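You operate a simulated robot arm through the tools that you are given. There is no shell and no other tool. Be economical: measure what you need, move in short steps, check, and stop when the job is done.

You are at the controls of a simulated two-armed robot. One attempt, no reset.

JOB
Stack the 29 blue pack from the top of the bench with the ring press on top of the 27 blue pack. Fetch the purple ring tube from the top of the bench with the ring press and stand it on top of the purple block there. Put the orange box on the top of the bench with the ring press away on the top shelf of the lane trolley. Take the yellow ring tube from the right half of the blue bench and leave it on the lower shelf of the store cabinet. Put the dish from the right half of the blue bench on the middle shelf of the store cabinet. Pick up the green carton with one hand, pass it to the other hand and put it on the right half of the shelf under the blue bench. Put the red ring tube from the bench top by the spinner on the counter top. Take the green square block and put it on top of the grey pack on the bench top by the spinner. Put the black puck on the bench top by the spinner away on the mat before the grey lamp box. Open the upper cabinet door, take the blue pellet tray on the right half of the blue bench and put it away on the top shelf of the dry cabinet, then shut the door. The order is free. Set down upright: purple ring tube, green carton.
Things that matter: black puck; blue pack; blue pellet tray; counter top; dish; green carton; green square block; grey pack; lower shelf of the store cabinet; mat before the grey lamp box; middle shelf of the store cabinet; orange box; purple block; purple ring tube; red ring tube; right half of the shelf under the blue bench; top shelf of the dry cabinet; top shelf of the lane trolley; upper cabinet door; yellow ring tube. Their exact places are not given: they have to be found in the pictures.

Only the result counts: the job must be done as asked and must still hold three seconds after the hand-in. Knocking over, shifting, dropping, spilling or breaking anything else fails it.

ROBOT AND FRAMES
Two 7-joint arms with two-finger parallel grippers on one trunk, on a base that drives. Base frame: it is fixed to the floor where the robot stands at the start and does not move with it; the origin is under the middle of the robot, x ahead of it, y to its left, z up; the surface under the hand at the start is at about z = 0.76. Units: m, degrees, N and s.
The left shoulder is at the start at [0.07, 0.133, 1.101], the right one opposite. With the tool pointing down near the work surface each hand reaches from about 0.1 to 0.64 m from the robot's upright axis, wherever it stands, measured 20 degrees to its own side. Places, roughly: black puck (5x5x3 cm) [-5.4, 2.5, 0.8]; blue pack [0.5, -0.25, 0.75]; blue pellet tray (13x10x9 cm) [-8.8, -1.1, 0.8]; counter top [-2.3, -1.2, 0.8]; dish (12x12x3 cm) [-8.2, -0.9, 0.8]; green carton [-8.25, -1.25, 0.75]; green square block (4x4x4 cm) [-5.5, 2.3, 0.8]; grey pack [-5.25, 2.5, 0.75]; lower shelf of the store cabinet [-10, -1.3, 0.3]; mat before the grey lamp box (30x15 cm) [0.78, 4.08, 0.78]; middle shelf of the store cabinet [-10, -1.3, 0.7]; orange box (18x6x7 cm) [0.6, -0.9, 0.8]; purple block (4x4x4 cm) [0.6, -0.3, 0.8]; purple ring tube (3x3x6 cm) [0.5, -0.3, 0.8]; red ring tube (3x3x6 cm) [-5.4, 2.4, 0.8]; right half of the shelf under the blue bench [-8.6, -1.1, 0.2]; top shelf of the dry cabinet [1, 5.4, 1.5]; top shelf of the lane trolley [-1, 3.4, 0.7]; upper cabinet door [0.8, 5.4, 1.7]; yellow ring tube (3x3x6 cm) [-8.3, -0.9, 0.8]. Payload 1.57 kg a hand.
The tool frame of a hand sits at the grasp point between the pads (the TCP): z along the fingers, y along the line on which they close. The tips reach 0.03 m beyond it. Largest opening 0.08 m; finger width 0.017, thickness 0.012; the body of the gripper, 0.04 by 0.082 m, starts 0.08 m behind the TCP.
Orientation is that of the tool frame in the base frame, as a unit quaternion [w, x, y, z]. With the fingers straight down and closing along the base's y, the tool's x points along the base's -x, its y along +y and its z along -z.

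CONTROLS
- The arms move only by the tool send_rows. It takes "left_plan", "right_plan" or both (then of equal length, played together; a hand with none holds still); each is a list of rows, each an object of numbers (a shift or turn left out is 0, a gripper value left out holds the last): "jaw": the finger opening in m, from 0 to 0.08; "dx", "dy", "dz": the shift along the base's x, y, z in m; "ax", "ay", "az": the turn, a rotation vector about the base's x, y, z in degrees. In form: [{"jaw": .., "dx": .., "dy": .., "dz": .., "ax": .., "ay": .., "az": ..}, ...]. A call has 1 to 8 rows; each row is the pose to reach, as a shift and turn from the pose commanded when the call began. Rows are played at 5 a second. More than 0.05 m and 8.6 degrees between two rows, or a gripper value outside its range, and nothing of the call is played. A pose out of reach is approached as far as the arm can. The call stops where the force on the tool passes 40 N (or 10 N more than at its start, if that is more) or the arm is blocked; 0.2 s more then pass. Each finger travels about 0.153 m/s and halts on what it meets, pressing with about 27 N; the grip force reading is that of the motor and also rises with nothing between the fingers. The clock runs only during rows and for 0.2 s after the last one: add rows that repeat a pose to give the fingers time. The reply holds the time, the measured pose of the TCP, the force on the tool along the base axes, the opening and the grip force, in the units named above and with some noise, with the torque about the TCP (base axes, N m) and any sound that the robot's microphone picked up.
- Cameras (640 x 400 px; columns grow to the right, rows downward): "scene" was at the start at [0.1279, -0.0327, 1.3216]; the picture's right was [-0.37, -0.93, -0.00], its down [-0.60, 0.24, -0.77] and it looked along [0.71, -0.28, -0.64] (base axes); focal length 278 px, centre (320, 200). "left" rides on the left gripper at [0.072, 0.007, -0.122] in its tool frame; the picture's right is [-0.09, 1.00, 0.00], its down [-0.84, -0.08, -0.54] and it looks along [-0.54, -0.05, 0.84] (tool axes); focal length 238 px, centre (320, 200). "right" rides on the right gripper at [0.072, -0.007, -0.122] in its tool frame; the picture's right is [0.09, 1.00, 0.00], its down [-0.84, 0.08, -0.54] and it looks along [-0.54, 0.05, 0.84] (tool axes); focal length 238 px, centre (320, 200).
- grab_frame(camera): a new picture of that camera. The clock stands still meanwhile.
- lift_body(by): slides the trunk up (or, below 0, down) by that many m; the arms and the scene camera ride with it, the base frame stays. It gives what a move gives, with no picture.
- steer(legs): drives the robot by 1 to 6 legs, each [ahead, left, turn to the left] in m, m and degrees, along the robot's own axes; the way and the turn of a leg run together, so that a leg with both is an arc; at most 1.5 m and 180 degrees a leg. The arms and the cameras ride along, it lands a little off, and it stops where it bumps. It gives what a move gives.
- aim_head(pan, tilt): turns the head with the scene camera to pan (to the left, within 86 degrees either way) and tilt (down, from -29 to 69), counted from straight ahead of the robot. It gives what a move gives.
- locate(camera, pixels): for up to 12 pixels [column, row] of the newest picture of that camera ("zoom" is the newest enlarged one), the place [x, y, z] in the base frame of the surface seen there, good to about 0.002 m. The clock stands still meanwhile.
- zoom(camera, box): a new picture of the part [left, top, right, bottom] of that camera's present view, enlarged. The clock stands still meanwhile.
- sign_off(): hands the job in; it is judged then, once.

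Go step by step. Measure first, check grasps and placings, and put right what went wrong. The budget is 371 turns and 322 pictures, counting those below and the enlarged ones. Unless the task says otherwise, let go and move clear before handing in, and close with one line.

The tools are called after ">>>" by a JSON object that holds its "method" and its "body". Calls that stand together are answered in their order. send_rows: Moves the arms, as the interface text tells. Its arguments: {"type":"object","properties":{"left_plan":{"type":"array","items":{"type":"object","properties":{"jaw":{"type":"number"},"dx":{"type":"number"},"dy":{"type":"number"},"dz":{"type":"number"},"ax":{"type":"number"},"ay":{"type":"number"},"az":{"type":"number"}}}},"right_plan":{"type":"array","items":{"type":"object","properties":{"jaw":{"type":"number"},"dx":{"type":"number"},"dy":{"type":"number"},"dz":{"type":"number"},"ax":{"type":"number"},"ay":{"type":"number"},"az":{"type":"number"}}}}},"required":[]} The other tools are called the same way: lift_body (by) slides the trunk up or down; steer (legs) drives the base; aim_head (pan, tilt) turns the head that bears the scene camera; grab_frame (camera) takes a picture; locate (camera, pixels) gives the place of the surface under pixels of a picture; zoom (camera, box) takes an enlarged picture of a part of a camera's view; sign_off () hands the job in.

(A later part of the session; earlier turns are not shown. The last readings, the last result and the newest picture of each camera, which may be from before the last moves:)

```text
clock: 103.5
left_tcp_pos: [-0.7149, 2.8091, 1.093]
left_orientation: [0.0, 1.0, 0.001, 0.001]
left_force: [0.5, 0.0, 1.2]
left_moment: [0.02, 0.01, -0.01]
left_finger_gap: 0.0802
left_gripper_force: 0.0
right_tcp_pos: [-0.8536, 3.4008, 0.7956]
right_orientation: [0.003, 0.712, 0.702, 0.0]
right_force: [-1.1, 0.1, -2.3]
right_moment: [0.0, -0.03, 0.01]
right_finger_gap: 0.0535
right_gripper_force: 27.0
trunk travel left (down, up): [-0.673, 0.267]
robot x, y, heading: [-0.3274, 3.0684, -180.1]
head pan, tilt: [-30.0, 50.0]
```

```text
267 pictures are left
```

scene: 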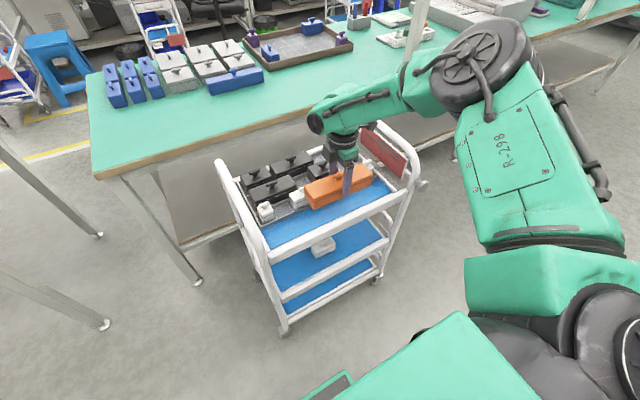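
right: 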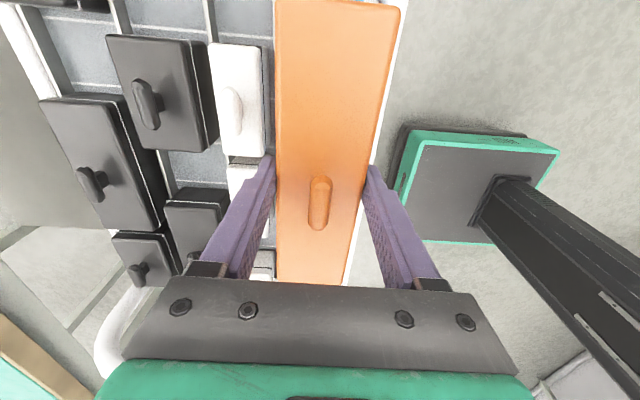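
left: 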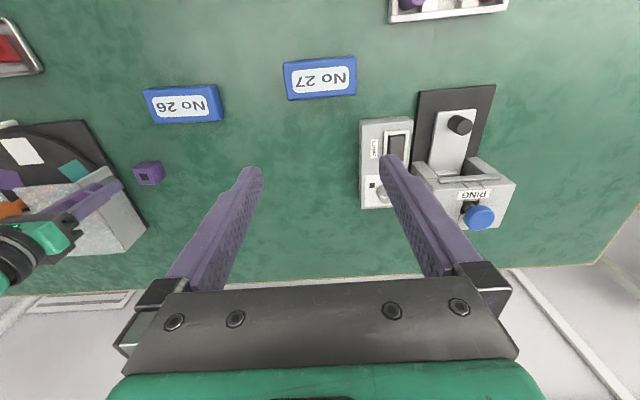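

>>> {"method": "zoom", "body": {"camera": "scene", "box": [240, 140, 400, 260]}}

>>> {"method": "locate", "body": {"camera": "zoom", "pixels": [[290, 235], [520, 150], [265, 170], [220, 240], [120, 350], [560, 190], [555, 230], [130, 400], [240, 255], [290, 300], [400, 255]]}}

>>> {"method": "locate", "body": {"camera": "right", "pixels": [[278, 20], [280, 250], [395, 40], [350, 260], [262, 60], [262, 140], [400, 40], [250, 270]]}}

```text
3.33 times, centred on (320, 200) of scene
```

zoom: 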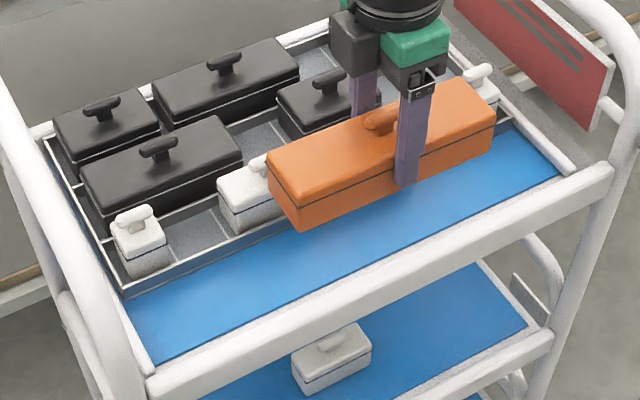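

```text
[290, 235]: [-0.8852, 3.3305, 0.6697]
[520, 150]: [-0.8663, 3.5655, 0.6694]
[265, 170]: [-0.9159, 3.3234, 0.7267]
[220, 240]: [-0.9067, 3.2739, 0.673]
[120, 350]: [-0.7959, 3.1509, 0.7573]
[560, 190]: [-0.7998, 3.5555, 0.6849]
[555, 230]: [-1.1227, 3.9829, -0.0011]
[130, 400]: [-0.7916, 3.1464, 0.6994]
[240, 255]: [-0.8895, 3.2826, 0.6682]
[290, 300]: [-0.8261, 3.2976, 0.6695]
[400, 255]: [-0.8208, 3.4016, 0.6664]
```

```text
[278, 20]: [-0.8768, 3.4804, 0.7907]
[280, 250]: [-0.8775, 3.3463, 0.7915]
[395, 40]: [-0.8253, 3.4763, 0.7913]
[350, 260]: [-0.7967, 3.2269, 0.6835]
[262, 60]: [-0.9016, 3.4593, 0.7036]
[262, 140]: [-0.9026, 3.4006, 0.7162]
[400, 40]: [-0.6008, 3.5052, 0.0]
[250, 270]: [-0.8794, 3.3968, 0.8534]
```

Box x-range is -0.877…-0.825, parallel to the rail. Descend gently.

>>> {"method": "send_rows", "body": {"right_plan": [{"dz": -0.03}, {"dz": -0.055}, {"dz": -0.07}, {"dz": -0.0735}, {"dz": -0.0755}, {"dz": -0.0765}]}}

>>> {"method": "zoom", "body": {"camera": "scene", "box": [240, 140, 400, 260]}}

```text
clock: 104.9
left_tcp_pos: [-0.7144, 2.8092, 1.0929]
left_orientation: [0.0, 1.0, 0.001, 0.001]
left_force: [0.1, 0.6, 1.0]
left_moment: [0.0, -0.03, -0.01]
left_finger_gap: 0.0799
left_gripper_force: 0.1
right_tcp_pos: [-0.8245, 3.4039, 0.7513]
right_orientation: [0.002, 0.712, 0.703, 0.0]
right_force: [-0.7, -1.0, -1.4]
right_moment: [-0.01, 0.01, 0.0]
right_finger_gap: 0.0534
right_gripper_force: 26.9
right hand out of reach, approached as far as the arm can: row 1, 2, 3, 4, 5, 6
trunk travel left (down, up): [-0.673, 0.267]
robot x, y, heading: [-0.3277, 3.0672, -179.8]
head pan, tilt: [-30.0, 50.0]
```

```text
3.33 times, centred on (320, 200) of scene
```

zoom: 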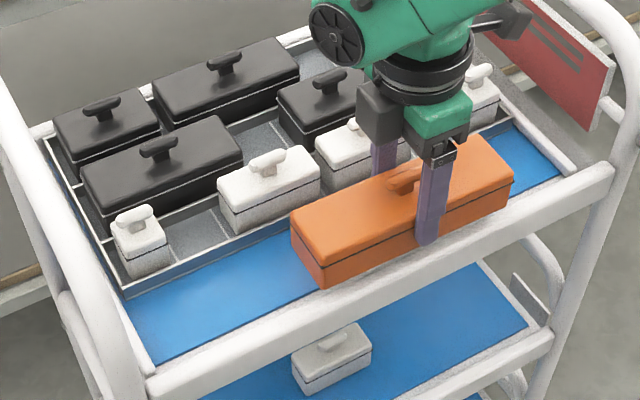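

The low height is out of reach; I'll raise the hand, lower the trunk and move slightly closer.

>>> {"method": "send_rows", "body": {"right_plan": [{"dz": 0.04}, {"dz": 0.08}, {"dz": 0.12}, {"dz": 0.15}]}}

>>> {"method": "lift_body", "body": {"by": -0.1}}

>>> {"method": "steer", "body": {"legs": [[0.03, 0, 0]]}}

```text
clock: 105.9
left_tcp_pos: [-0.7158, 2.809, 1.0922]
left_orientation: [0.0, 1.0, 0.001, -0.001]
left_force: [0.4, -0.5, -0.9]
left_moment: [-0.03, -0.03, 0.0]
left_finger_gap: 0.0801
left_gripper_force: 0.1
right_tcp_pos: [-0.8235, 3.4064, 0.9013]
right_orientation: [0.002, 0.712, 0.702, 0.001]
right_force: [1.3, 0.7, -1.9]
right_moment: [0.02, 0.01, 0.02]
right_finger_gap: 0.0536
right_gripper_force: 27.1
trunk travel left (down, up): [-0.673, 0.267]
robot x, y, heading: [-0.3223, 3.067, -179.9]
head pan, tilt: [-30.0, 50.0]
```

```text
clock: 107.2
left_tcp_pos: [-0.7156, 2.8093, 0.9933]
left_orientation: [-0.001, 1.0, 0.001, 0.0]
left_force: [0.1, -0.2, 0.1]
left_moment: [-0.01, 0.01, 0.0]
left_finger_gap: 0.0799
left_gripper_force: 0.0
right_tcp_pos: [-0.8244, 3.4059, 0.8011]
right_orientation: [0.003, 0.712, 0.702, 0.0]
right_force: [0.0, -0.2, -3.3]
right_moment: [0.03, -0.01, -0.03]
right_finger_gap: 0.0535
right_gripper_force: 27.3
trunk travel left (down, up): [-0.573, 0.367]
robot x, y, heading: [-0.327, 3.0662, -179.8]
head pan, tilt: [-30.0, 50.0]
```

```text
clock: 108.0
left_tcp_pos: [-0.7427, 2.8086, 0.9944]
left_orientation: [0.001, 1.0, 0.002, -0.002]
left_force: [0.1, 0.3, -0.1]
left_moment: [-0.02, 0.01, -0.02]
left_finger_gap: 0.0801
left_gripper_force: 0.1
right_tcp_pos: [-0.853, 3.4057, 0.8019]
right_orientation: [0.002, 0.713, 0.701, 0.0]
right_force: [0.4, 0.9, -2.7]
right_moment: [0.01, 0.02, 0.01]
right_finger_gap: 0.0539
right_gripper_force: 26.6
trunk travel left (down, up): [-0.573, 0.367]
robot x, y, heading: [-0.3576, 3.0708, -180.0]
head pan, tilt: [-30.0, 50.0]
```

>>> {"method": "send_rows", "body": {"right_plan": [{"dz": -0.03, "dx": 0.0015, "dy": -0.004}, {"dz": -0.06, "dx": 0.0015, "dy": -0.004}, {"dz": -0.073, "dx": 0.0015, "dy": -0.004}, {"dz": -0.073, "dx": 0.0015, "dy": -0.004}]}}

>>> {"method": "zoom", "body": {"camera": "scene", "box": [240, 140, 400, 260]}}

>>> {"method": "grab_frame", "body": {"camera": "right"}}

```text
clock: 109.0
left_tcp_pos: [-0.7455, 2.8086, 0.9932]
left_orientation: [0.0, 1.0, 0.001, -0.001]
left_force: [0.0, 0.1, 0.3]
left_moment: [0.01, 0.04, -0.01]
left_finger_gap: 0.0801
left_gripper_force: 0.0
right_tcp_pos: [-0.8513, 3.4031, 0.7275]
right_orientation: [0.004, 0.713, 0.701, 0.0]
right_force: [-0.3, 0.3, -2.6]
right_moment: [0.02, 0.0, 0.02]
right_finger_gap: 0.0536
right_gripper_force: 26.8
trunk travel left (down, up): [-0.573, 0.367]
robot x, y, heading: [-0.3561, 3.0689, -180.2]
head pan, tilt: [-30.0, 50.0]
```

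```text
3.33 times, centred on (320, 200) of scene
```

zoom: 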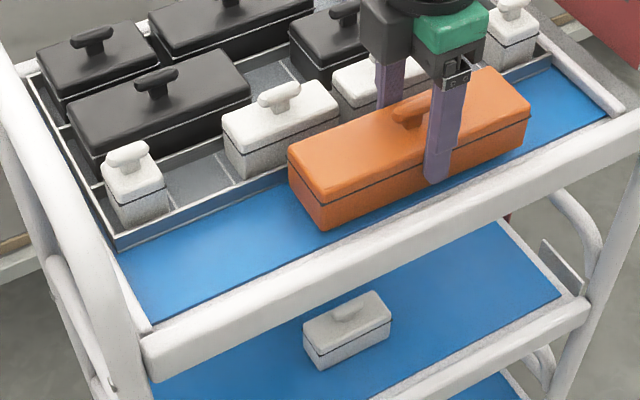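

```text
263 pictures are left
```

right: 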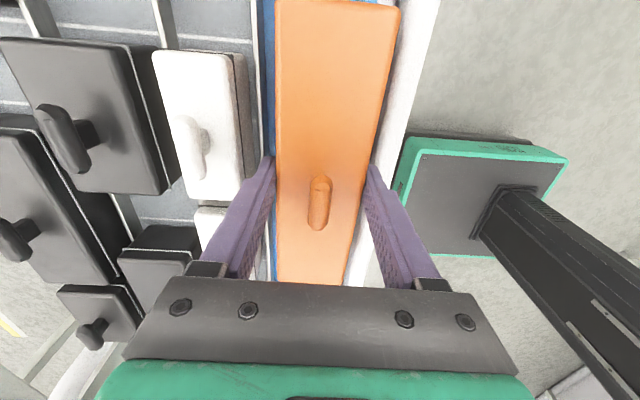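

>>> {"method": "send_rows", "body": {"right_plan": [{"dz": -0.004}, {"dz": -0.007}, {"dz": -0.0085}, {"dz": -0.0095}]}}

```text
clock: 110.0
left_tcp_pos: [-0.7452, 2.8093, 0.9934]
left_orientation: [0.0, 1.0, 0.001, 0.0]
left_force: [0.2, -0.9, 0.3]
left_moment: [0.01, 0.01, 0.01]
left_finger_gap: 0.0801
left_gripper_force: 0.0
right_tcp_pos: [-0.8511, 3.4014, 0.7186]
right_orientation: [0.004, 0.713, 0.701, 0.0]
right_force: [-0.7, -0.1, -2.6]
right_moment: [-0.01, 0.01, -0.04]
right_finger_gap: 0.0538
right_gripper_force: 27.1
trunk travel left (down, up): [-0.573, 0.367]
robot x, y, heading: [-0.3553, 3.0651, -180.1]
head pan, tilt: [-30.0, 50.0]
```

>>> {"method": "send_rows", "body": {"right_plan": [{"dz": -0.001}, {"dz": -0.002}]}}

```text
clock: 110.6
left_tcp_pos: [-0.7451, 2.8089, 0.9925]
left_orientation: [0.0, 1.0, 0.0, -0.001]
left_force: [-0.3, 0.3, 0.2]
left_moment: [-0.01, -0.01, 0.01]
left_finger_gap: 0.0799
left_gripper_force: 0.0
right_tcp_pos: [-0.8524, 3.402, 0.7173]
right_orientation: [0.002, 0.713, 0.701, 0.0]
right_force: [1.1, 2.5, 2.6]
right_moment: [0.07, 0.13, -0.03]
right_finger_gap: 0.0537
right_gripper_force: 27.0
trunk travel left (down, up): [-0.573, 0.367]
robot x, y, heading: [-0.3573, 3.0684, -180.0]
head pan, tilt: [-30.0, 50.0]
```

Contact felt (force +5 N). Open by a few mm and rise.

>>> {"method": "send_rows", "body": {"right_plan": [{"jaw": 0.06}, {"jaw": 0.06}, {"jaw": 0.06}, {"dz": 0.02}, {"dz": 0.05}, {"dz": 0.09}, {"dz": 0.13}, {"dz": 0.17}]}}

>>> {"method": "zoom", "body": {"camera": "scene", "box": [240, 140, 400, 260]}}

```text
clock: 112.4
left_tcp_pos: [-0.7461, 2.8083, 0.9926]
left_orientation: [0.0, 1.0, 0.001, -0.001]
left_force: [0.2, -0.1, -0.5]
left_moment: [0.0, -0.02, 0.0]
left_finger_gap: 0.08
left_gripper_force: 0.1
right_tcp_pos: [-0.8522, 3.4052, 0.8869]
right_orientation: [0.003, 0.712, 0.702, 0.002]
right_force: [0.3, -0.1, -0.2]
right_moment: [0.01, -0.01, 0.02]
right_finger_gap: 0.0601
right_gripper_force: 0.1
trunk travel left (down, up): [-0.573, 0.367]
robot x, y, heading: [-0.3573, 3.0679, -180.0]
head pan, tilt: [-30.0, 50.0]
```

```text
3.33 times, centred on (320, 200) of scene
```

zoom: 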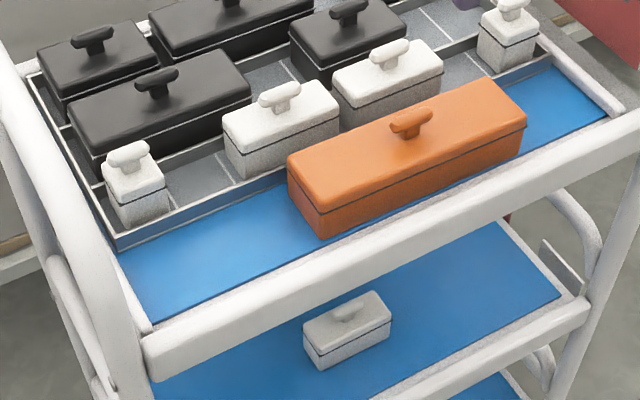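

Orange box is in place. Raise the trunk, pull back, and drive down the aisle to look westward for a route.

>>> {"method": "lift_body", "body": {"by": 0.1}}

>>> {"method": "steer", "body": {"legs": [[-0.2, 0, 0], [0, 1.4, 0], [0, 1.4, 0], [0, 0.4, 0]]}}

>>> {"method": "aim_head", "body": {"pan": 0, "tilt": 15}}

>>> {"method": "grab_frame", "body": {"camera": "scene"}}

```text
clock: 113.8
left_tcp_pos: [-0.7459, 2.8089, 1.0925]
left_orientation: [-0.001, 1.0, 0.001, 0.0]
left_force: [-0.7, 0.2, -0.2]
left_moment: [0.03, 0.02, -0.02]
left_finger_gap: 0.0801
left_gripper_force: 0.0
right_tcp_pos: [-0.8522, 3.4062, 0.9845]
right_orientation: [0.003, 0.713, 0.701, 0.001]
right_force: [0.2, 0.3, 0.0]
right_moment: [0.01, 0.03, -0.01]
right_finger_gap: 0.0599
right_gripper_force: 0.1
trunk travel left (down, up): [-0.673, 0.267]
robot x, y, heading: [-0.3557, 3.069, -180.0]
head pan, tilt: [-30.0, 50.0]
```

```text
clock: 130.7
left_tcp_pos: [-0.6359, -0.3864, 1.0946]
left_orientation: [0.0, 1.0, -0.024, 0.001]
left_force: [-0.2, -1.0, 0.7]
left_moment: [0.0, -0.03, -0.01]
left_finger_gap: 0.0802
left_gripper_force: 0.1
right_tcp_pos: [-0.7143, 0.2167, 0.9844]
right_orientation: [0.003, 0.73, 0.684, 0.001]
right_force: [0.0, -0.1, -0.9]
right_moment: [0.0, -0.03, 0.03]
right_finger_gap: 0.0601
right_gripper_force: 0.1
trunk travel left (down, up): [-0.673, 0.267]
robot x, y, heading: [-0.2335, -0.1424, 177.4]
head pan, tilt: [-30.0, 50.0]
```

```text
clock: 131.7
left_tcp_pos: [-0.6358, -0.3861, 1.0932]
left_orientation: [0.0, 1.0, -0.024, -0.001]
left_force: [-1.0, 0.2, -0.4]
left_moment: [0.0, 0.03, 0.0]
left_finger_gap: 0.0799
left_gripper_force: 0.0
right_tcp_pos: [-0.7135, 0.2153, 0.9841]
right_orientation: [0.002, 0.729, 0.684, 0.0]
right_force: [0.3, -0.8, 0.2]
right_moment: [-0.03, -0.03, 0.0]
right_finger_gap: 0.06
right_gripper_force: 0.0
trunk travel left (down, up): [-0.673, 0.267]
robot x, y, heading: [-0.2397, -0.1449, 177.7]
head pan, tilt: [0.0, 15.0]
```

```text
261 pictures are left
```

scene: 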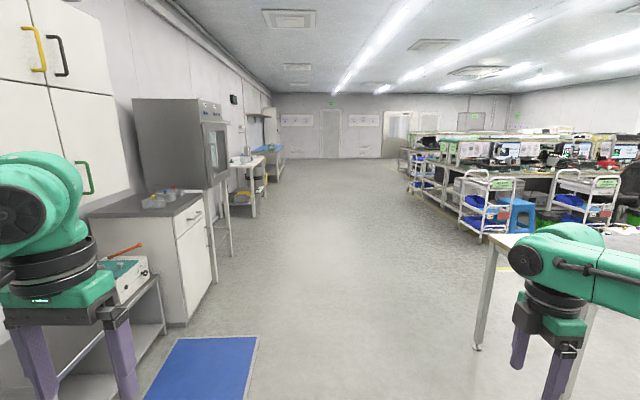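

>>> {"method": "zoom", "body": {"camera": "scene", "box": [380, 110, 640, 250]}}

>>> {"method": "locate", "body": {"camera": "scene", "pixels": [[490, 220], [440, 205], [475, 215], [410, 165], [520, 215], [165, 207], [200, 215], [270, 150], [210, 250], [330, 158], [250, 170], [475, 345]]}}

```text
2.46 times, centred on (510, 180) of scene
```

zoom: 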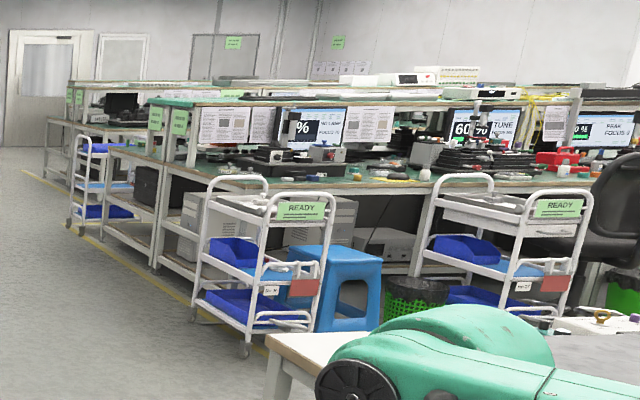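

```text
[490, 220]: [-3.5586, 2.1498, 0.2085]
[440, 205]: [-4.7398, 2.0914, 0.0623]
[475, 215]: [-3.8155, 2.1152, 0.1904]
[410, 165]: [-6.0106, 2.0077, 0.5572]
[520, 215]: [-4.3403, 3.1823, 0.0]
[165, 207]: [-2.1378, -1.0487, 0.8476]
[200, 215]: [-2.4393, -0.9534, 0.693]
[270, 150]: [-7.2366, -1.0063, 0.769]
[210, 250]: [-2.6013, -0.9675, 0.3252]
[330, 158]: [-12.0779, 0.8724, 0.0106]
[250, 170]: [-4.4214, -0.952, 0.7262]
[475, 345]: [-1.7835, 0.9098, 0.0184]
```

A wide lane leads west. Drive to about x=-5.4 and face the spinner bench.

>>> {"method": "steer", "body": {"legs": [[1.4, 0, 0], [1.4, 0, 0], [1.4, 0, 0], [1.0, 0, 0], [0, 0, -87.5]]}}

>>> {"method": "aim_head", "body": {"pan": 0, "tilt": 20}}

>>> {"method": "grab_frame", "body": {"camera": "scene"}}

```text
clock: 160.3
left_tcp_pos: [-5.7005, 0.563, 1.0933]
left_orientation: [0.0, 0.712, -0.702, 0.0]
left_force: [-0.4, 0.2, 0.3]
left_moment: [0.0, 0.0, 0.02]
left_finger_gap: 0.0798
left_gripper_force: 0.0
right_tcp_pos: [-5.1063, 0.6761, 0.9846]
right_orientation: [0.003, 1.0, -0.001, -0.003]
right_force: [1.0, 0.3, 0.2]
right_moment: [0.02, -0.01, -0.04]
right_finger_gap: 0.0599
right_gripper_force: 0.1
trunk travel left (down, up): [-0.673, 0.267]
robot x, y, heading: [-5.4381, 0.1746, 90.7]
head pan, tilt: [0.0, 15.0]
```

```text
clock: 161.0
left_tcp_pos: [-5.7009, 0.5634, 1.093]
left_orientation: [0.0, 0.712, -0.702, 0.0]
left_force: [-0.1, 0.4, 0.3]
left_moment: [0.01, -0.05, -0.03]
left_finger_gap: 0.0798
left_gripper_force: 0.1
right_tcp_pos: [-5.1051, 0.6776, 0.9852]
right_orientation: [0.001, 1.0, -0.001, -0.002]
right_force: [0.1, -0.9, 0.1]
right_moment: [-0.01, -0.01, 0.01]
right_finger_gap: 0.0599
right_gripper_force: 0.1
trunk travel left (down, up): [-0.673, 0.267]
robot x, y, heading: [-5.4346, 0.1785, 90.7]
head pan, tilt: [0.0, 20.0]
```

```text
259 pictures are left
```

scene: 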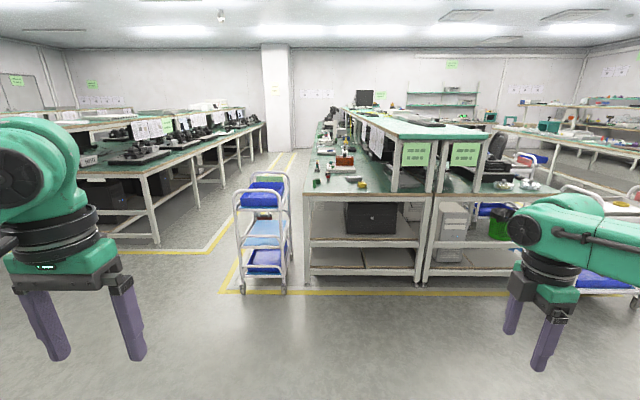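

>>> {"method": "zoom", "body": {"camera": "scene", "box": [280, 130, 420, 210]}}

>>> {"method": "locate", "body": {"camera": "scene", "pixels": [[310, 192], [360, 190], [415, 195], [325, 165], [300, 285], [265, 285], [290, 280], [340, 215]]}}

```text
4.57 times, centred on (350, 170) of scene
```

zoom: 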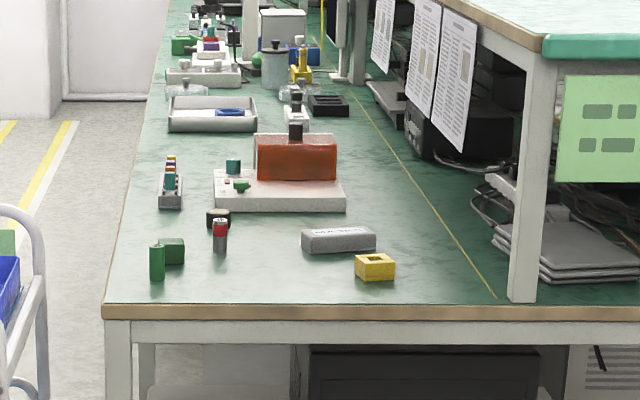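

```text
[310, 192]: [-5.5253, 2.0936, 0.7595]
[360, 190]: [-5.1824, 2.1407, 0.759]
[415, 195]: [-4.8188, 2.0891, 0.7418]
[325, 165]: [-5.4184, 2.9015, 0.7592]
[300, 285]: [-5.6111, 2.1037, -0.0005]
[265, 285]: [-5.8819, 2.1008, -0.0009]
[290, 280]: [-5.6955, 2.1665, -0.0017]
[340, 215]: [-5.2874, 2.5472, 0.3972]
```

The green block, green tube, black puck, red tube, grey pack and a yellow block stand near this end of the bench. Move closer and measure.

>>> {"method": "steer", "body": {"legs": [[1.4, 0, -0.7], [0.15, 0.05, 0]]}}

>>> {"method": "aim_head", "body": {"pan": 0, "tilt": 50}}

>>> {"method": "grab_frame", "body": {"camera": "scene"}}

```text
clock: 169.0
left_tcp_pos: [-5.7805, 2.1015, 1.0937]
left_orientation: [0.0, 0.714, -0.7, -0.001]
left_force: [-0.2, 0.0, 0.9]
left_moment: [0.02, 0.02, 0.0]
left_finger_gap: 0.0801
left_gripper_force: 0.1
right_tcp_pos: [-5.1863, 2.2208, 0.9851]
right_orientation: [0.003, 1.0, 0.002, -0.002]
right_force: [-0.2, -0.4, -0.8]
right_moment: [-0.02, 0.02, -0.03]
right_finger_gap: 0.06
right_gripper_force: 0.0
trunk travel left (down, up): [-0.673, 0.267]
robot x, y, heading: [-5.5121, 1.7188, 90.9]
head pan, tilt: [0.0, 20.0]
```

```text
clock: 169.9
left_tcp_pos: [-5.7802, 2.1019, 1.0925]
left_orientation: [0.0, 0.714, -0.7, 0.0]
left_force: [-0.2, -0.4, 0.4]
left_moment: [0.01, 0.01, -0.01]
left_finger_gap: 0.0798
left_gripper_force: 0.1
right_tcp_pos: [-5.1848, 2.2213, 0.9863]
right_orientation: [0.002, 1.0, 0.002, -0.002]
right_force: [0.4, 0.2, -1.1]
right_moment: [0.01, 0.04, 0.0]
right_finger_gap: 0.0602
right_gripper_force: 0.0
trunk travel left (down, up): [-0.673, 0.267]
robot x, y, heading: [-5.5136, 1.7193, 91.4]
head pan, tilt: [0.0, 50.0]
```

```text
257 pictures are left
```

scene: 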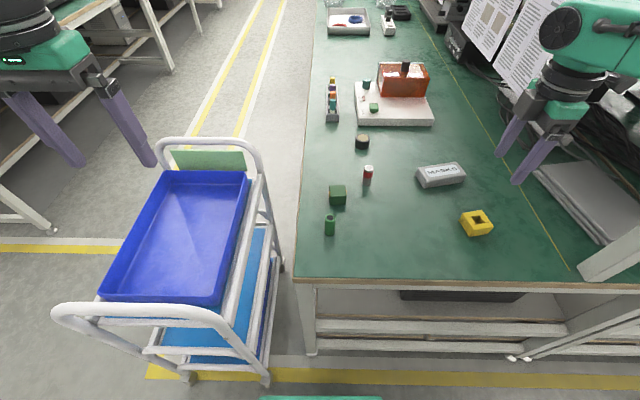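

>>> {"method": "zoom", "body": {"camera": "scene", "box": [300, 120, 500, 245]}}

>>> {"method": "locate", "body": {"camera": "zoom", "pixels": [[120, 215], [97, 305], [218, 150], [200, 50], [445, 160], [380, 165], [450, 210], [525, 185], [570, 320], [60, 395], [125, 250], [200, 70]]}}

>>> {"method": "locate", "body": {"camera": "scene", "pixels": [[296, 275], [320, 277], [500, 285], [300, 200], [370, 115], [430, 120], [332, 95], [315, 320]]}}

```text
3.20 times, centred on (400, 182) of scene
```

zoom: 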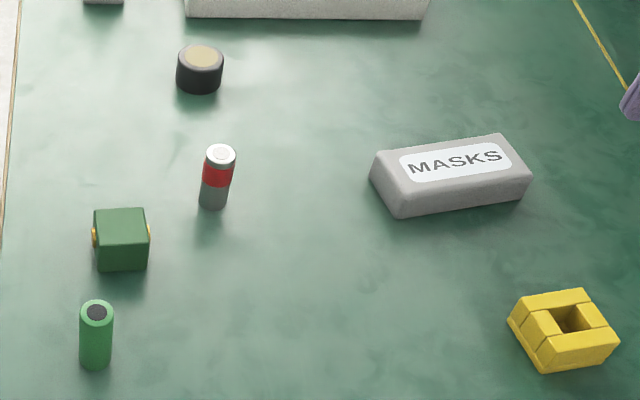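

```text
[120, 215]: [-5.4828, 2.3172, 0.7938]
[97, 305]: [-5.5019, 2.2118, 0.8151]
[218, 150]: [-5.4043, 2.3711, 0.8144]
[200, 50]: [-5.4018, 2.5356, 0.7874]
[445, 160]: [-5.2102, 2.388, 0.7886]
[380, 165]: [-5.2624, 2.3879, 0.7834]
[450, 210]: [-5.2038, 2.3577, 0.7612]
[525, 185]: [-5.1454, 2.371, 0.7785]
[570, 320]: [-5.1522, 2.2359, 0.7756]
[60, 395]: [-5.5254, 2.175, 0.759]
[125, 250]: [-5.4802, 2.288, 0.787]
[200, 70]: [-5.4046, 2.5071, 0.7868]
```

```text
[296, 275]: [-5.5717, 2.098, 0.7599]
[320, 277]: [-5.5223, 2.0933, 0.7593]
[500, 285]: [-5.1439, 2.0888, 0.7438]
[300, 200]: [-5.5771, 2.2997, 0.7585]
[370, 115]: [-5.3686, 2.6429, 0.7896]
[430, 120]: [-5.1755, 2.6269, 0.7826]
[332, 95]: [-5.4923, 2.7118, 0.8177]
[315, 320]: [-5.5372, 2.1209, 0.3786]
```

Trolley blocks the west side, so I'll work from the lane using the left hand. First fold the right hand back, then drive right and a little ahead.

>>> {"method": "send_rows", "body": {"right_plan": [{"dy": -0.045}, {"dy": -0.09}, {"dy": -0.135}, {"dy": -0.18}, {"dy": -0.225}, {"dy": -0.27}, {"dy": -0.3}]}}

>>> {"method": "steer", "body": {"legs": [[0, -0.24, -1], [0.1, 0, 0]]}}

>>> {"method": "grab_frame", "body": {"camera": "scene"}}

>>> {"method": "grab_frame", "body": {"camera": "left"}}

```text
clock: 171.5
left_tcp_pos: [-5.7809, 2.1026, 1.0938]
left_orientation: [0.0, 0.714, -0.7, 0.0]
left_force: [-0.3, -0.1, 0.1]
left_moment: [0.0, 0.0, 0.0]
left_finger_gap: 0.0802
left_gripper_force: 0.0
right_tcp_pos: [-5.1791, 1.9918, 1.0066]
right_orientation: [0.001, 1.0, 0.001, -0.003]
right_force: [0.3, 0.2, 1.2]
right_moment: [0.0, -0.02, -0.01]
right_finger_gap: 0.0602
right_gripper_force: 0.0
right hand out of reach, approached as far as the arm can: row 5, 6, 7
trunk travel left (down, up): [-0.673, 0.267]
robot x, y, heading: [-5.5152, 1.7163, 91.3]
head pan, tilt: [0.0, 50.0]
```

```text
clock: 173.9
left_tcp_pos: [-5.5356, 2.1742, 1.0937]
left_orientation: [0.0, -0.707, 0.707, 0.001]
left_force: [-0.4, 0.4, -0.1]
left_moment: [0.0, -0.01, -0.03]
left_finger_gap: 0.0799
left_gripper_force: 0.0
right_tcp_pos: [-4.9347, 2.0461, 1.0073]
right_orientation: [0.007, 1.0, -0.002, 0.001]
right_force: [-0.6, -7.8, 0.8]
right_moment: [0.71, -0.06, 0.07]
right_finger_gap: 0.0531
right_gripper_force: 0.0
trunk travel left (down, up): [-0.673, 0.267]
robot x, y, heading: [-5.2751, 1.7866, 89.6]
head pan, tilt: [0.0, 50.0]
stopped in leg 2: the force on the tool passed its limit at 174 N (the readings are from after the stop); the commanded pose is now the measured one
```

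```text
255 pictures are left
```

scene: 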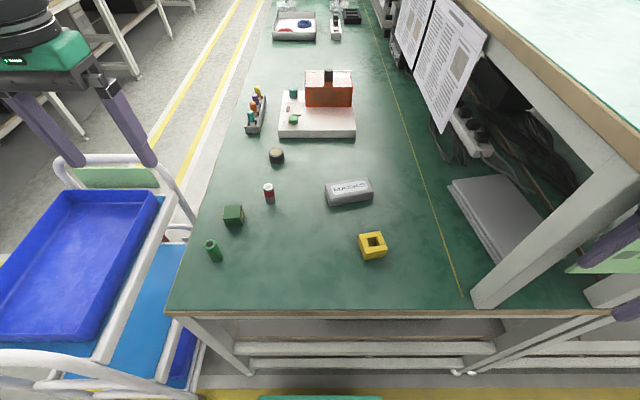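

```text
254 pictures are left
```

left: 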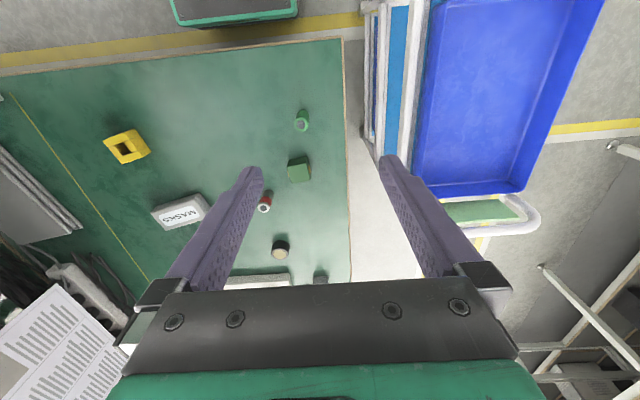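

The right fingertips pushed against the bench's end post/sign near (610,250); I'll back off right away and swing the right hand out to the side.

>>> {"method": "steer", "body": {"legs": [[-0.1, 0, 0]]}}

>>> {"method": "send_rows", "body": {"right_plan": [{"dx": 0.03, "dy": -0.03}, {"dx": 0.06, "dy": -0.06}, {"dx": 0.09, "dy": -0.09}, {"dx": 0.12, "dy": -0.12}, {"dx": 0.15, "dy": -0.15}, {"dx": 0.17, "dy": -0.19}, {"dx": 0.17, "dy": -0.22}]}}

>>> {"method": "aim_head", "body": {"pan": -20, "tilt": 45}}

>>> {"method": "grab_frame", "body": {"camera": "scene"}}

```text
clock: 175.1
left_tcp_pos: [-5.5362, 2.0769, 1.0914]
left_orientation: [0.001, 0.707, -0.707, 0.001]
left_force: [0.6, 0.6, -0.5]
left_moment: [0.03, -0.01, -0.01]
left_finger_gap: 0.0802
left_gripper_force: 0.0
right_tcp_pos: [-4.9361, 1.9495, 1.0068]
right_orientation: [0.009, 1.0, -0.001, 0.001]
right_force: [-1.1, -0.2, -1.1]
right_moment: [0.06, -0.02, 0.01]
right_finger_gap: 0.0601
right_gripper_force: 0.1
trunk travel left (down, up): [-0.673, 0.267]
robot x, y, heading: [-5.2772, 1.6894, 90.0]
head pan, tilt: [0.0, 50.0]
```

```text
clock: 176.7
left_tcp_pos: [-5.5369, 2.0761, 1.0929]
left_orientation: [0.001, 0.707, -0.707, 0.0]
left_force: [0.3, 0.3, -0.9]
left_moment: [-0.03, -0.04, -0.01]
left_finger_gap: 0.08
left_gripper_force: 0.1
right_tcp_pos: [-4.7596, 1.7578, 0.9231]
right_orientation: [0.006, 1.0, 0.0, 0.005]
right_force: [0.8, -0.1, 0.3]
right_moment: [-0.02, -0.01, 0.04]
right_finger_gap: 0.0598
right_gripper_force: 0.0
right hand out of reach, approached as far as the arm can: row 1, 2, 3, 4, 5, 6, 7
trunk travel left (down, up): [-0.673, 0.267]
robot x, y, heading: [-5.2755, 1.6921, 89.9]
head pan, tilt: [0.0, 50.0]
```

```text
clock: 177.5
left_tcp_pos: [-5.5353, 2.0763, 1.0921]
left_orientation: [0.002, 0.708, -0.706, 0.001]
left_force: [-0.8, -0.1, -0.3]
left_moment: [0.02, -0.01, 0.01]
left_finger_gap: 0.08
left_gripper_force: 0.1
right_tcp_pos: [-4.7597, 1.7577, 0.9227]
right_orientation: [0.004, 1.0, -0.001, 0.003]
right_force: [0.3, -0.6, -0.4]
right_moment: [-0.02, 0.0, 0.01]
right_finger_gap: 0.0598
right_gripper_force: 0.1
trunk travel left (down, up): [-0.673, 0.267]
robot x, y, heading: [-5.2763, 1.6899, 89.7]
head pan, tilt: [-20.0, 45.0]
```

```text
253 pictures are left
```

scene: 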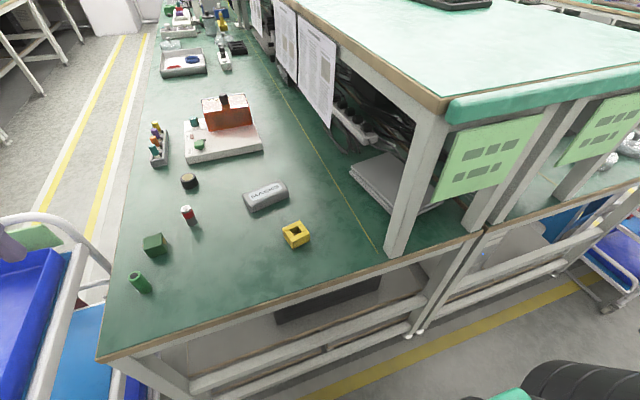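

Nothing has shifted. Drive ahead 0.13 and bring the left hand over the green block.

>>> {"method": "steer", "body": {"legs": [[0.13, 0, 0]]}}

>>> {"method": "send_rows", "body": {"left_plan": [{"dx": 0.02, "dy": 0.03, "dz": -0.03}, {"dx": 0.04, "dy": 0.06, "dz": -0.06}, {"dx": 0.056, "dy": 0.09, "dz": -0.09}, {"dx": 0.056, "dy": 0.095, "dz": -0.14}]}}

>>> {"method": "grab_frame", "body": {"camera": "left"}}

```text
clock: 178.8
left_tcp_pos: [-5.5359, 2.2055, 1.0927]
left_orientation: [0.001, 0.707, -0.707, 0.001]
left_force: [-0.2, 0.6, -0.1]
left_moment: [0.0, 0.01, -0.02]
left_finger_gap: 0.0799
left_gripper_force: 0.1
right_tcp_pos: [-4.7582, 1.8858, 0.923]
right_orientation: [0.006, 1.0, -0.002, 0.003]
right_force: [-0.4, -0.7, -0.3]
right_moment: [-0.03, 0.0, 0.01]
right_finger_gap: 0.0598
right_gripper_force: 0.1
trunk travel left (down, up): [-0.673, 0.267]
robot x, y, heading: [-5.2757, 1.8146, 90.1]
head pan, tilt: [-20.0, 45.0]
```

```text
refused: row 4 steps farther than a row can; nothing moved
```

```text
252 pictures are left
```

left: 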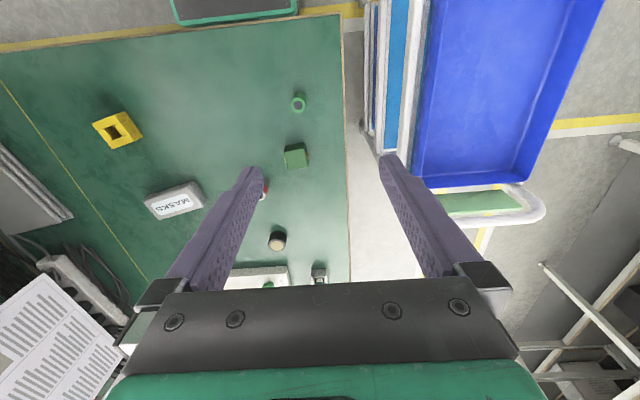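

>>> {"method": "locate", "body": {"camera": "left", "pixels": [[283, 150], [304, 146], [307, 155], [286, 166], [295, 158], [292, 152], [266, 190], [278, 240]]}}

>>> {"method": "send_rows", "body": {"left_plan": [{"dx": 0.02, "dy": 0.03, "dz": -0.03, "jaw": 0.06}, {"dx": 0.04, "dy": 0.06, "dz": -0.06}, {"dx": 0.056, "dy": 0.09, "dz": -0.09}, {"dx": 0.056, "dy": 0.096, "dz": -0.13}, {"dx": 0.056, "dy": 0.096, "dz": -0.17}]}}

>>> {"method": "grab_frame", "body": {"camera": "left"}}

```text
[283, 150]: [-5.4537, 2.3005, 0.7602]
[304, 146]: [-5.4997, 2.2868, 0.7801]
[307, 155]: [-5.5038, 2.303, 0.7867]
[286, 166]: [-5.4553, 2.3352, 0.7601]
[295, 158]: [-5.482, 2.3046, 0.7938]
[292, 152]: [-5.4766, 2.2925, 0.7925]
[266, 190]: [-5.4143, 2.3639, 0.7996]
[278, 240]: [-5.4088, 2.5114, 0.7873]
```

```text
clock: 180.0
left_tcp_pos: [-5.4793, 2.3026, 0.917]
left_orientation: [0.0, 0.707, -0.707, 0.001]
left_force: [-0.3, 0.2, 0.0]
left_moment: [0.0, 0.03, -0.04]
left_finger_gap: 0.0602
left_gripper_force: 0.1
right_tcp_pos: [-4.759, 1.8863, 0.9222]
right_orientation: [0.005, 1.0, -0.002, 0.003]
right_force: [0.1, 0.8, 0.4]
right_moment: [-0.02, -0.01, -0.03]
right_finger_gap: 0.0598
right_gripper_force: 0.0
trunk travel left (down, up): [-0.673, 0.267]
robot x, y, heading: [-5.2764, 1.8149, 90.2]
head pan, tilt: [-20.0, 45.0]
```

```text
251 pictures are left
```

left: 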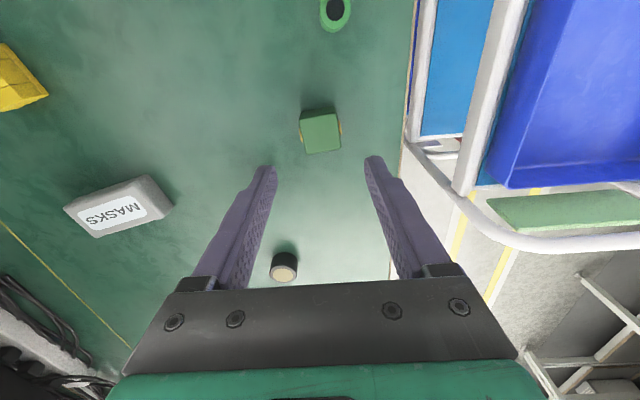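

>>> {"method": "locate", "body": {"camera": "left", "pixels": [[303, 119], [334, 114], [339, 148], [308, 152], [320, 132], [97, 215], [165, 205], [130, 180], [75, 205], [98, 233]]}}

>>> {"method": "zoom", "body": {"camera": "left", "box": [40, 90, 360, 290]}}

```text
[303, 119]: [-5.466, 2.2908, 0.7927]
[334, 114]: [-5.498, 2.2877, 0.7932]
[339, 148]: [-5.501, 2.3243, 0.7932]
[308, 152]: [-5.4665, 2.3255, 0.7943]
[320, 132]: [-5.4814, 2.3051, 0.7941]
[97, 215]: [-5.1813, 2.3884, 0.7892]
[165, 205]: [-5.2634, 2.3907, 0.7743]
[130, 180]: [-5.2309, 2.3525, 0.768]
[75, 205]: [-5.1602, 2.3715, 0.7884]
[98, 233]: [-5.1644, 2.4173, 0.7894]
```

```text
2.00 times, centred on (200, 190) of left
```

zoom: 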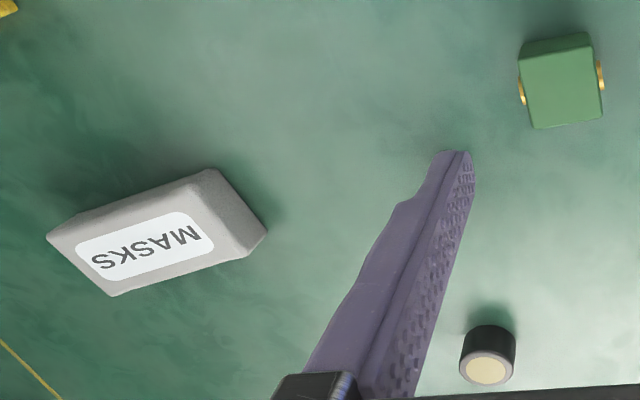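

>>> {"method": "send_rows", "body": {"left_plan": [{"dx": -0.0035, "dy": 0.004, "dz": -0.045}, {"dx": -0.0035, "dy": 0.004, "dz": -0.09}, {"dx": -0.0035, "dy": 0.004, "dz": -0.12}, {"dx": -0.0035, "dy": 0.004, "dz": -0.12}, {"dx": -0.0035, "dy": 0.004, "dz": -0.12, "jaw": 0.02}, {"dx": -0.0035, "dy": 0.004, "dz": -0.12, "jaw": 0.02}, {"dx": -0.0035, "dy": 0.004, "dz": -0.12, "jaw": 0.02}]}}

>>> {"method": "grab_frame", "body": {"camera": "left"}}

```text
clock: 181.6
left_tcp_pos: [-5.4847, 2.3046, 0.8005]
left_orientation: [0.002, 0.708, -0.707, 0.001]
left_force: [-0.2, 0.0, 0.9]
left_moment: [0.0, 0.0, 0.03]
left_finger_gap: 0.0394
left_gripper_force: 27.3
right_tcp_pos: [-4.7592, 1.8866, 0.9228]
right_orientation: [0.005, 1.0, -0.001, 0.002]
right_force: [0.1, -0.5, -0.6]
right_moment: [-0.03, 0.03, 0.03]
right_finger_gap: 0.0598
right_gripper_force: 0.0
trunk travel left (down, up): [-0.673, 0.267]
robot x, y, heading: [-5.2795, 1.8139, 89.9]
head pan, tilt: [-20.0, 45.0]
```

```text
249 pictures are left
```

left: 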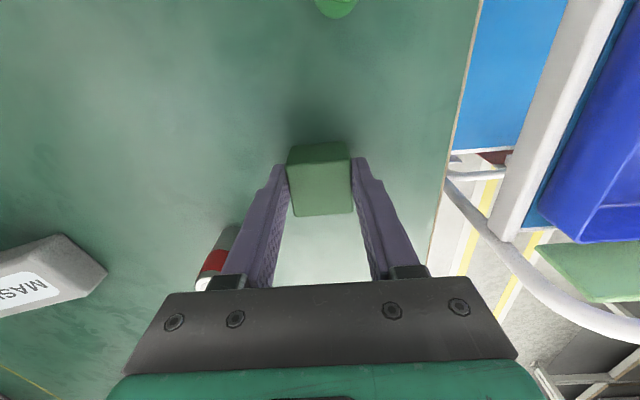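

Gripped the green block (gap 0.039). Lift and strafe right to the grey pack.

>>> {"method": "send_rows", "body": {"left_plan": [{"dz": 0.045}, {"dz": 0.09}, {"dz": 0.12}]}}

>>> {"method": "steer", "body": {"legs": [[0, -0.24, 0]]}}

>>> {"method": "aim_head", "body": {"pan": 5, "tilt": 50}}

>>> {"method": "grab_frame", "body": {"camera": "scene"}}

>>> {"method": "grab_frame", "body": {"camera": "left"}}

```text
clock: 182.4
left_tcp_pos: [-5.4836, 2.3063, 0.9232]
left_orientation: [0.002, 0.707, -0.707, 0.001]
left_force: [-0.4, -0.7, -1.1]
left_moment: [0.03, 0.01, 0.0]
left_finger_gap: 0.0393
left_gripper_force: 27.0
right_tcp_pos: [-4.7591, 1.8859, 0.9237]
right_orientation: [0.006, 1.0, -0.001, 0.003]
right_force: [0.1, 0.6, -0.4]
right_moment: [-0.02, 0.0, -0.01]
right_finger_gap: 0.06
right_gripper_force: 0.0
trunk travel left (down, up): [-0.673, 0.267]
robot x, y, heading: [-5.2761, 1.8132, 90.2]
head pan, tilt: [-20.0, 45.0]
```

```text
clock: 184.2
left_tcp_pos: [-5.2334, 2.3065, 0.9227]
left_orientation: [-0.002, -0.706, 0.708, -0.001]
left_force: [0.6, 0.6, -1.1]
left_moment: [0.04, 0.02, 0.0]
left_finger_gap: 0.0392
left_gripper_force: 27.1
right_tcp_pos: [-4.5103, 1.8838, 0.9222]
right_orientation: [0.005, 1.0, -0.003, 0.002]
right_force: [0.0, 0.1, -0.1]
right_moment: [0.0, 0.03, 0.01]
right_finger_gap: 0.0599
right_gripper_force: 0.0
trunk travel left (down, up): [-0.673, 0.267]
robot x, y, heading: [-5.0309, 1.8186, 89.7]
head pan, tilt: [-20.0, 45.0]
```

```text
clock: 185.1
left_tcp_pos: [-5.2342, 2.3055, 0.9228]
left_orientation: [-0.001, -0.706, 0.708, -0.002]
left_force: [-0.1, -0.6, -1.1]
left_moment: [-0.03, -0.01, 0.01]
left_finger_gap: 0.0391
left_gripper_force: 26.6
right_tcp_pos: [-4.51, 1.884, 0.9223]
right_orientation: [0.005, 1.0, -0.004, 0.002]
right_force: [-0.3, -0.7, -0.6]
right_moment: [0.0, 0.0, 0.02]
right_finger_gap: 0.0598
right_gripper_force: 0.0
trunk travel left (down, up): [-0.673, 0.267]
robot x, y, heading: [-5.0266, 1.816, 89.7]
head pan, tilt: [5.0, 50.0]
```

```text
248 pictures are left
```

scene: 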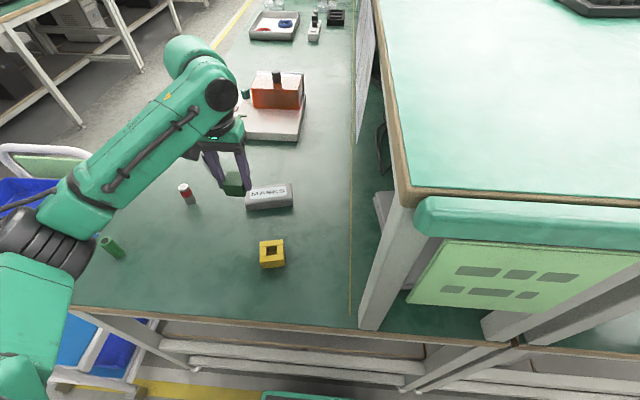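

```text
247 pictures are left
```

left: 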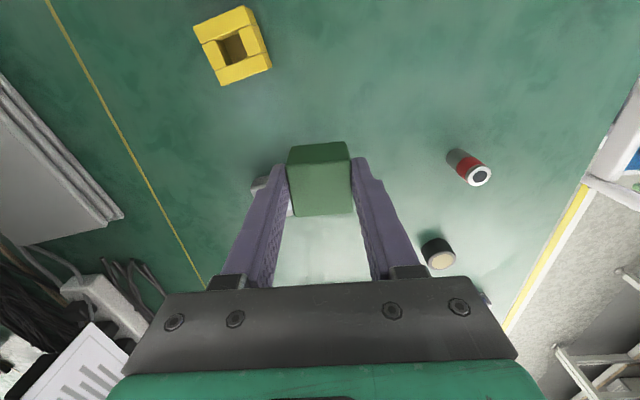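

>>> {"method": "send_rows", "body": {"left_plan": [{"dx": 0.013, "dy": 0.04}, {"dx": 0.0265, "dy": 0.079}, {"dx": 0.0265, "dy": 0.079, "dz": -0.04}, {"dx": 0.0265, "dy": 0.079, "dz": -0.06}, {"dx": 0.0265, "dy": 0.079, "dz": -0.06}]}}

>>> {"method": "grab_frame", "body": {"camera": "scene"}}

>>> {"method": "grab_frame", "body": {"camera": "left"}}

```text
clock: 186.3
left_tcp_pos: [-5.2091, 2.3854, 0.8627]
left_orientation: [-0.001, -0.705, 0.709, 0.0]
left_force: [-0.4, -0.6, -0.9]
left_moment: [0.01, 0.03, 0.0]
left_finger_gap: 0.0393
left_gripper_force: 27.0
right_tcp_pos: [-4.51, 1.885, 0.9216]
right_orientation: [0.005, 1.0, -0.003, 0.003]
right_force: [0.5, 0.3, -0.2]
right_moment: [0.01, -0.02, -0.02]
right_finger_gap: 0.0602
right_gripper_force: 0.0
trunk travel left (down, up): [-0.673, 0.267]
robot x, y, heading: [-5.0294, 1.8149, 89.7]
head pan, tilt: [5.0, 50.0]
```

```text
246 pictures are left
```

scene: 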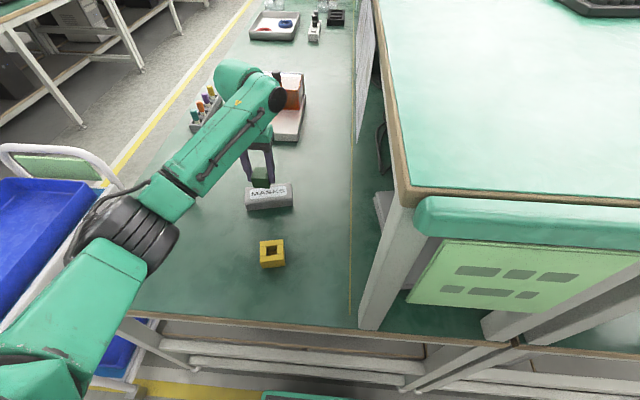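

```text
245 pictures are left
```

left: 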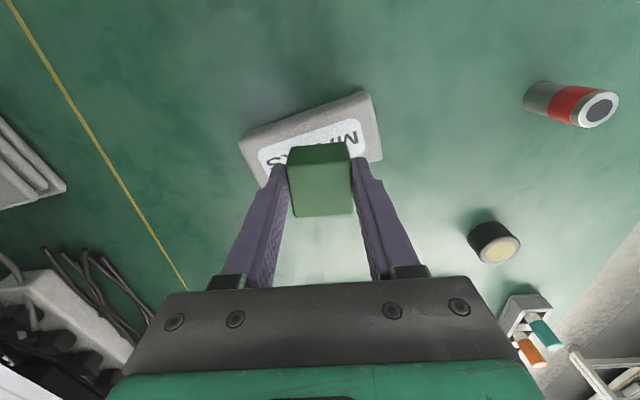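

>>> {"method": "locate", "body": {"camera": "left", "pixels": [[246, 144], [358, 103], [376, 155], [264, 180], [297, 150], [345, 148], [350, 205], [295, 212]]}}

>>> {"method": "zoom", "body": {"camera": "scene", "box": [210, 140, 330, 215]}}

>>> {"method": "locate", "body": {"camera": "zoom", "pixels": [[195, 265], [430, 235], [440, 290], [200, 320], [310, 275], [350, 235], [250, 245]]}}

```text
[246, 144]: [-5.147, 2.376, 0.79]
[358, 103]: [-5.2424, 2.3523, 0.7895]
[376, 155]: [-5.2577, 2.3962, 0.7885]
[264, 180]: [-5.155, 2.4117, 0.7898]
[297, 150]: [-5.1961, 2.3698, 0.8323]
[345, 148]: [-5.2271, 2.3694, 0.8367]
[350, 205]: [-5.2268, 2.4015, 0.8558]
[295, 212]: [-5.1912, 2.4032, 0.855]
```

```text
5.33 times, centred on (270, 178) of scene
```

zoom: 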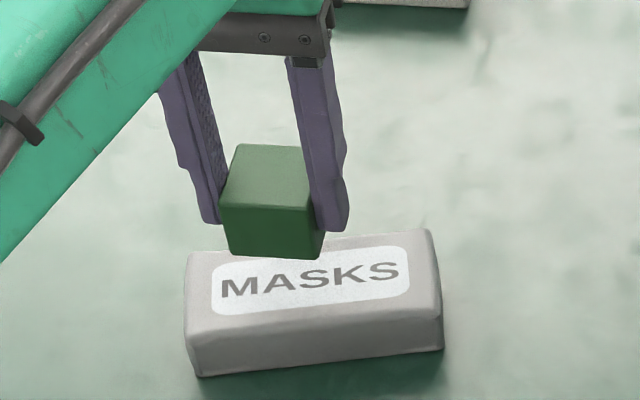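

```text
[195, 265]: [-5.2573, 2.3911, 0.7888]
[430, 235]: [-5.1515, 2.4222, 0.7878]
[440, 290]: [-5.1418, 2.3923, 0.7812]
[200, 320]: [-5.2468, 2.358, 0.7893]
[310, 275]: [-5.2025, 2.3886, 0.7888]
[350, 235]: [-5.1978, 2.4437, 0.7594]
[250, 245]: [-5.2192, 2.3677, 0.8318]
```

>>> {"method": "send_rows", "body": {"left_plan": [{"dx": 0.01}, {"dx": 0.01, "dz": -0.02}, {"dx": 0.01, "dz": -0.03}, {"dx": 0.01, "dz": -0.033}, {"dx": 0.01, "dz": -0.0345}]}}

>>> {"method": "grab_frame", "body": {"camera": "left"}}

```text
clock: 187.5
left_tcp_pos: [-5.1966, 2.385, 0.8297]
left_orientation: [-0.001, -0.706, 0.708, 0.0]
left_force: [-0.9, 0.6, 3.3]
left_moment: [0.04, 0.01, 0.01]
left_finger_gap: 0.0393
left_gripper_force: 27.0
right_tcp_pos: [-4.5109, 1.8839, 0.9231]
right_orientation: [0.005, 1.0, -0.003, 0.003]
right_force: [0.0, -0.4, 0.4]
right_moment: [0.01, -0.01, 0.0]
right_finger_gap: 0.0599
right_gripper_force: 0.1
trunk travel left (down, up): [-0.673, 0.267]
robot x, y, heading: [-5.0284, 1.8168, 89.6]
head pan, tilt: [5.0, 50.0]
```

```text
243 pictures are left
```

left: 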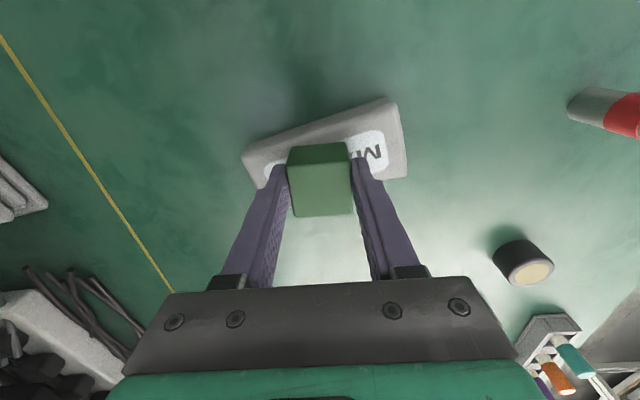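

Contact. Release and rise.

>>> {"method": "send_rows", "body": {"left_plan": [{"jaw": 0.06}, {"jaw": 0.06}, {"jaw": 0.06}, {"dz": 0.04}, {"dz": 0.08}, {"dz": 0.12}]}}

>>> {"method": "zoom", "body": {"camera": "scene", "box": [170, 130, 330, 230]}}

>>> {"method": "grab_frame", "body": {"camera": "left"}}

```text
clock: 188.9
left_tcp_pos: [-5.1963, 2.3839, 0.9511]
left_orientation: [-0.001, -0.706, 0.709, -0.001]
left_force: [0.0, -0.3, 1.1]
left_moment: [0.02, 0.02, -0.01]
left_finger_gap: 0.0601
left_gripper_force: 0.1
right_tcp_pos: [-4.511, 1.8844, 0.9234]
right_orientation: [0.005, 1.0, -0.003, 0.003]
right_force: [-0.3, 0.3, 0.1]
right_moment: [0.01, 0.02, -0.03]
right_finger_gap: 0.0597
right_gripper_force: 0.0
trunk travel left (down, up): [-0.673, 0.267]
robot x, y, heading: [-5.0259, 1.8171, 89.9]
head pan, tilt: [5.0, 50.0]
```

```text
4.00 times, centred on (250, 180) of scene
```

zoom: 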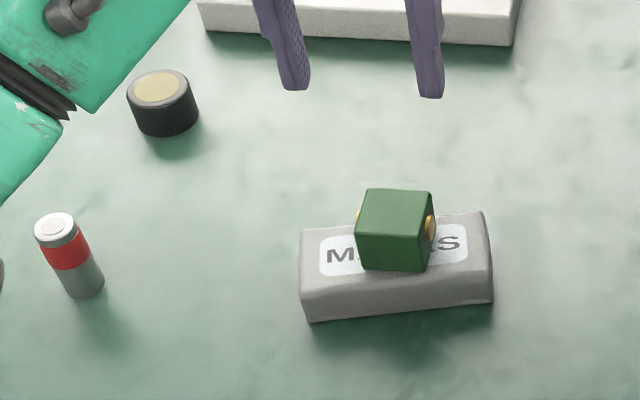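

```text
241 pictures are left
```

left: 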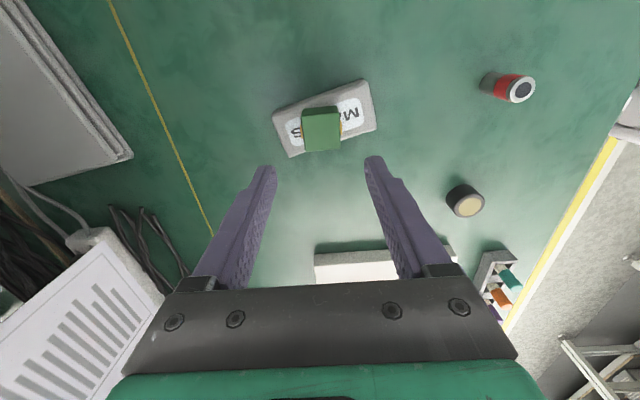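

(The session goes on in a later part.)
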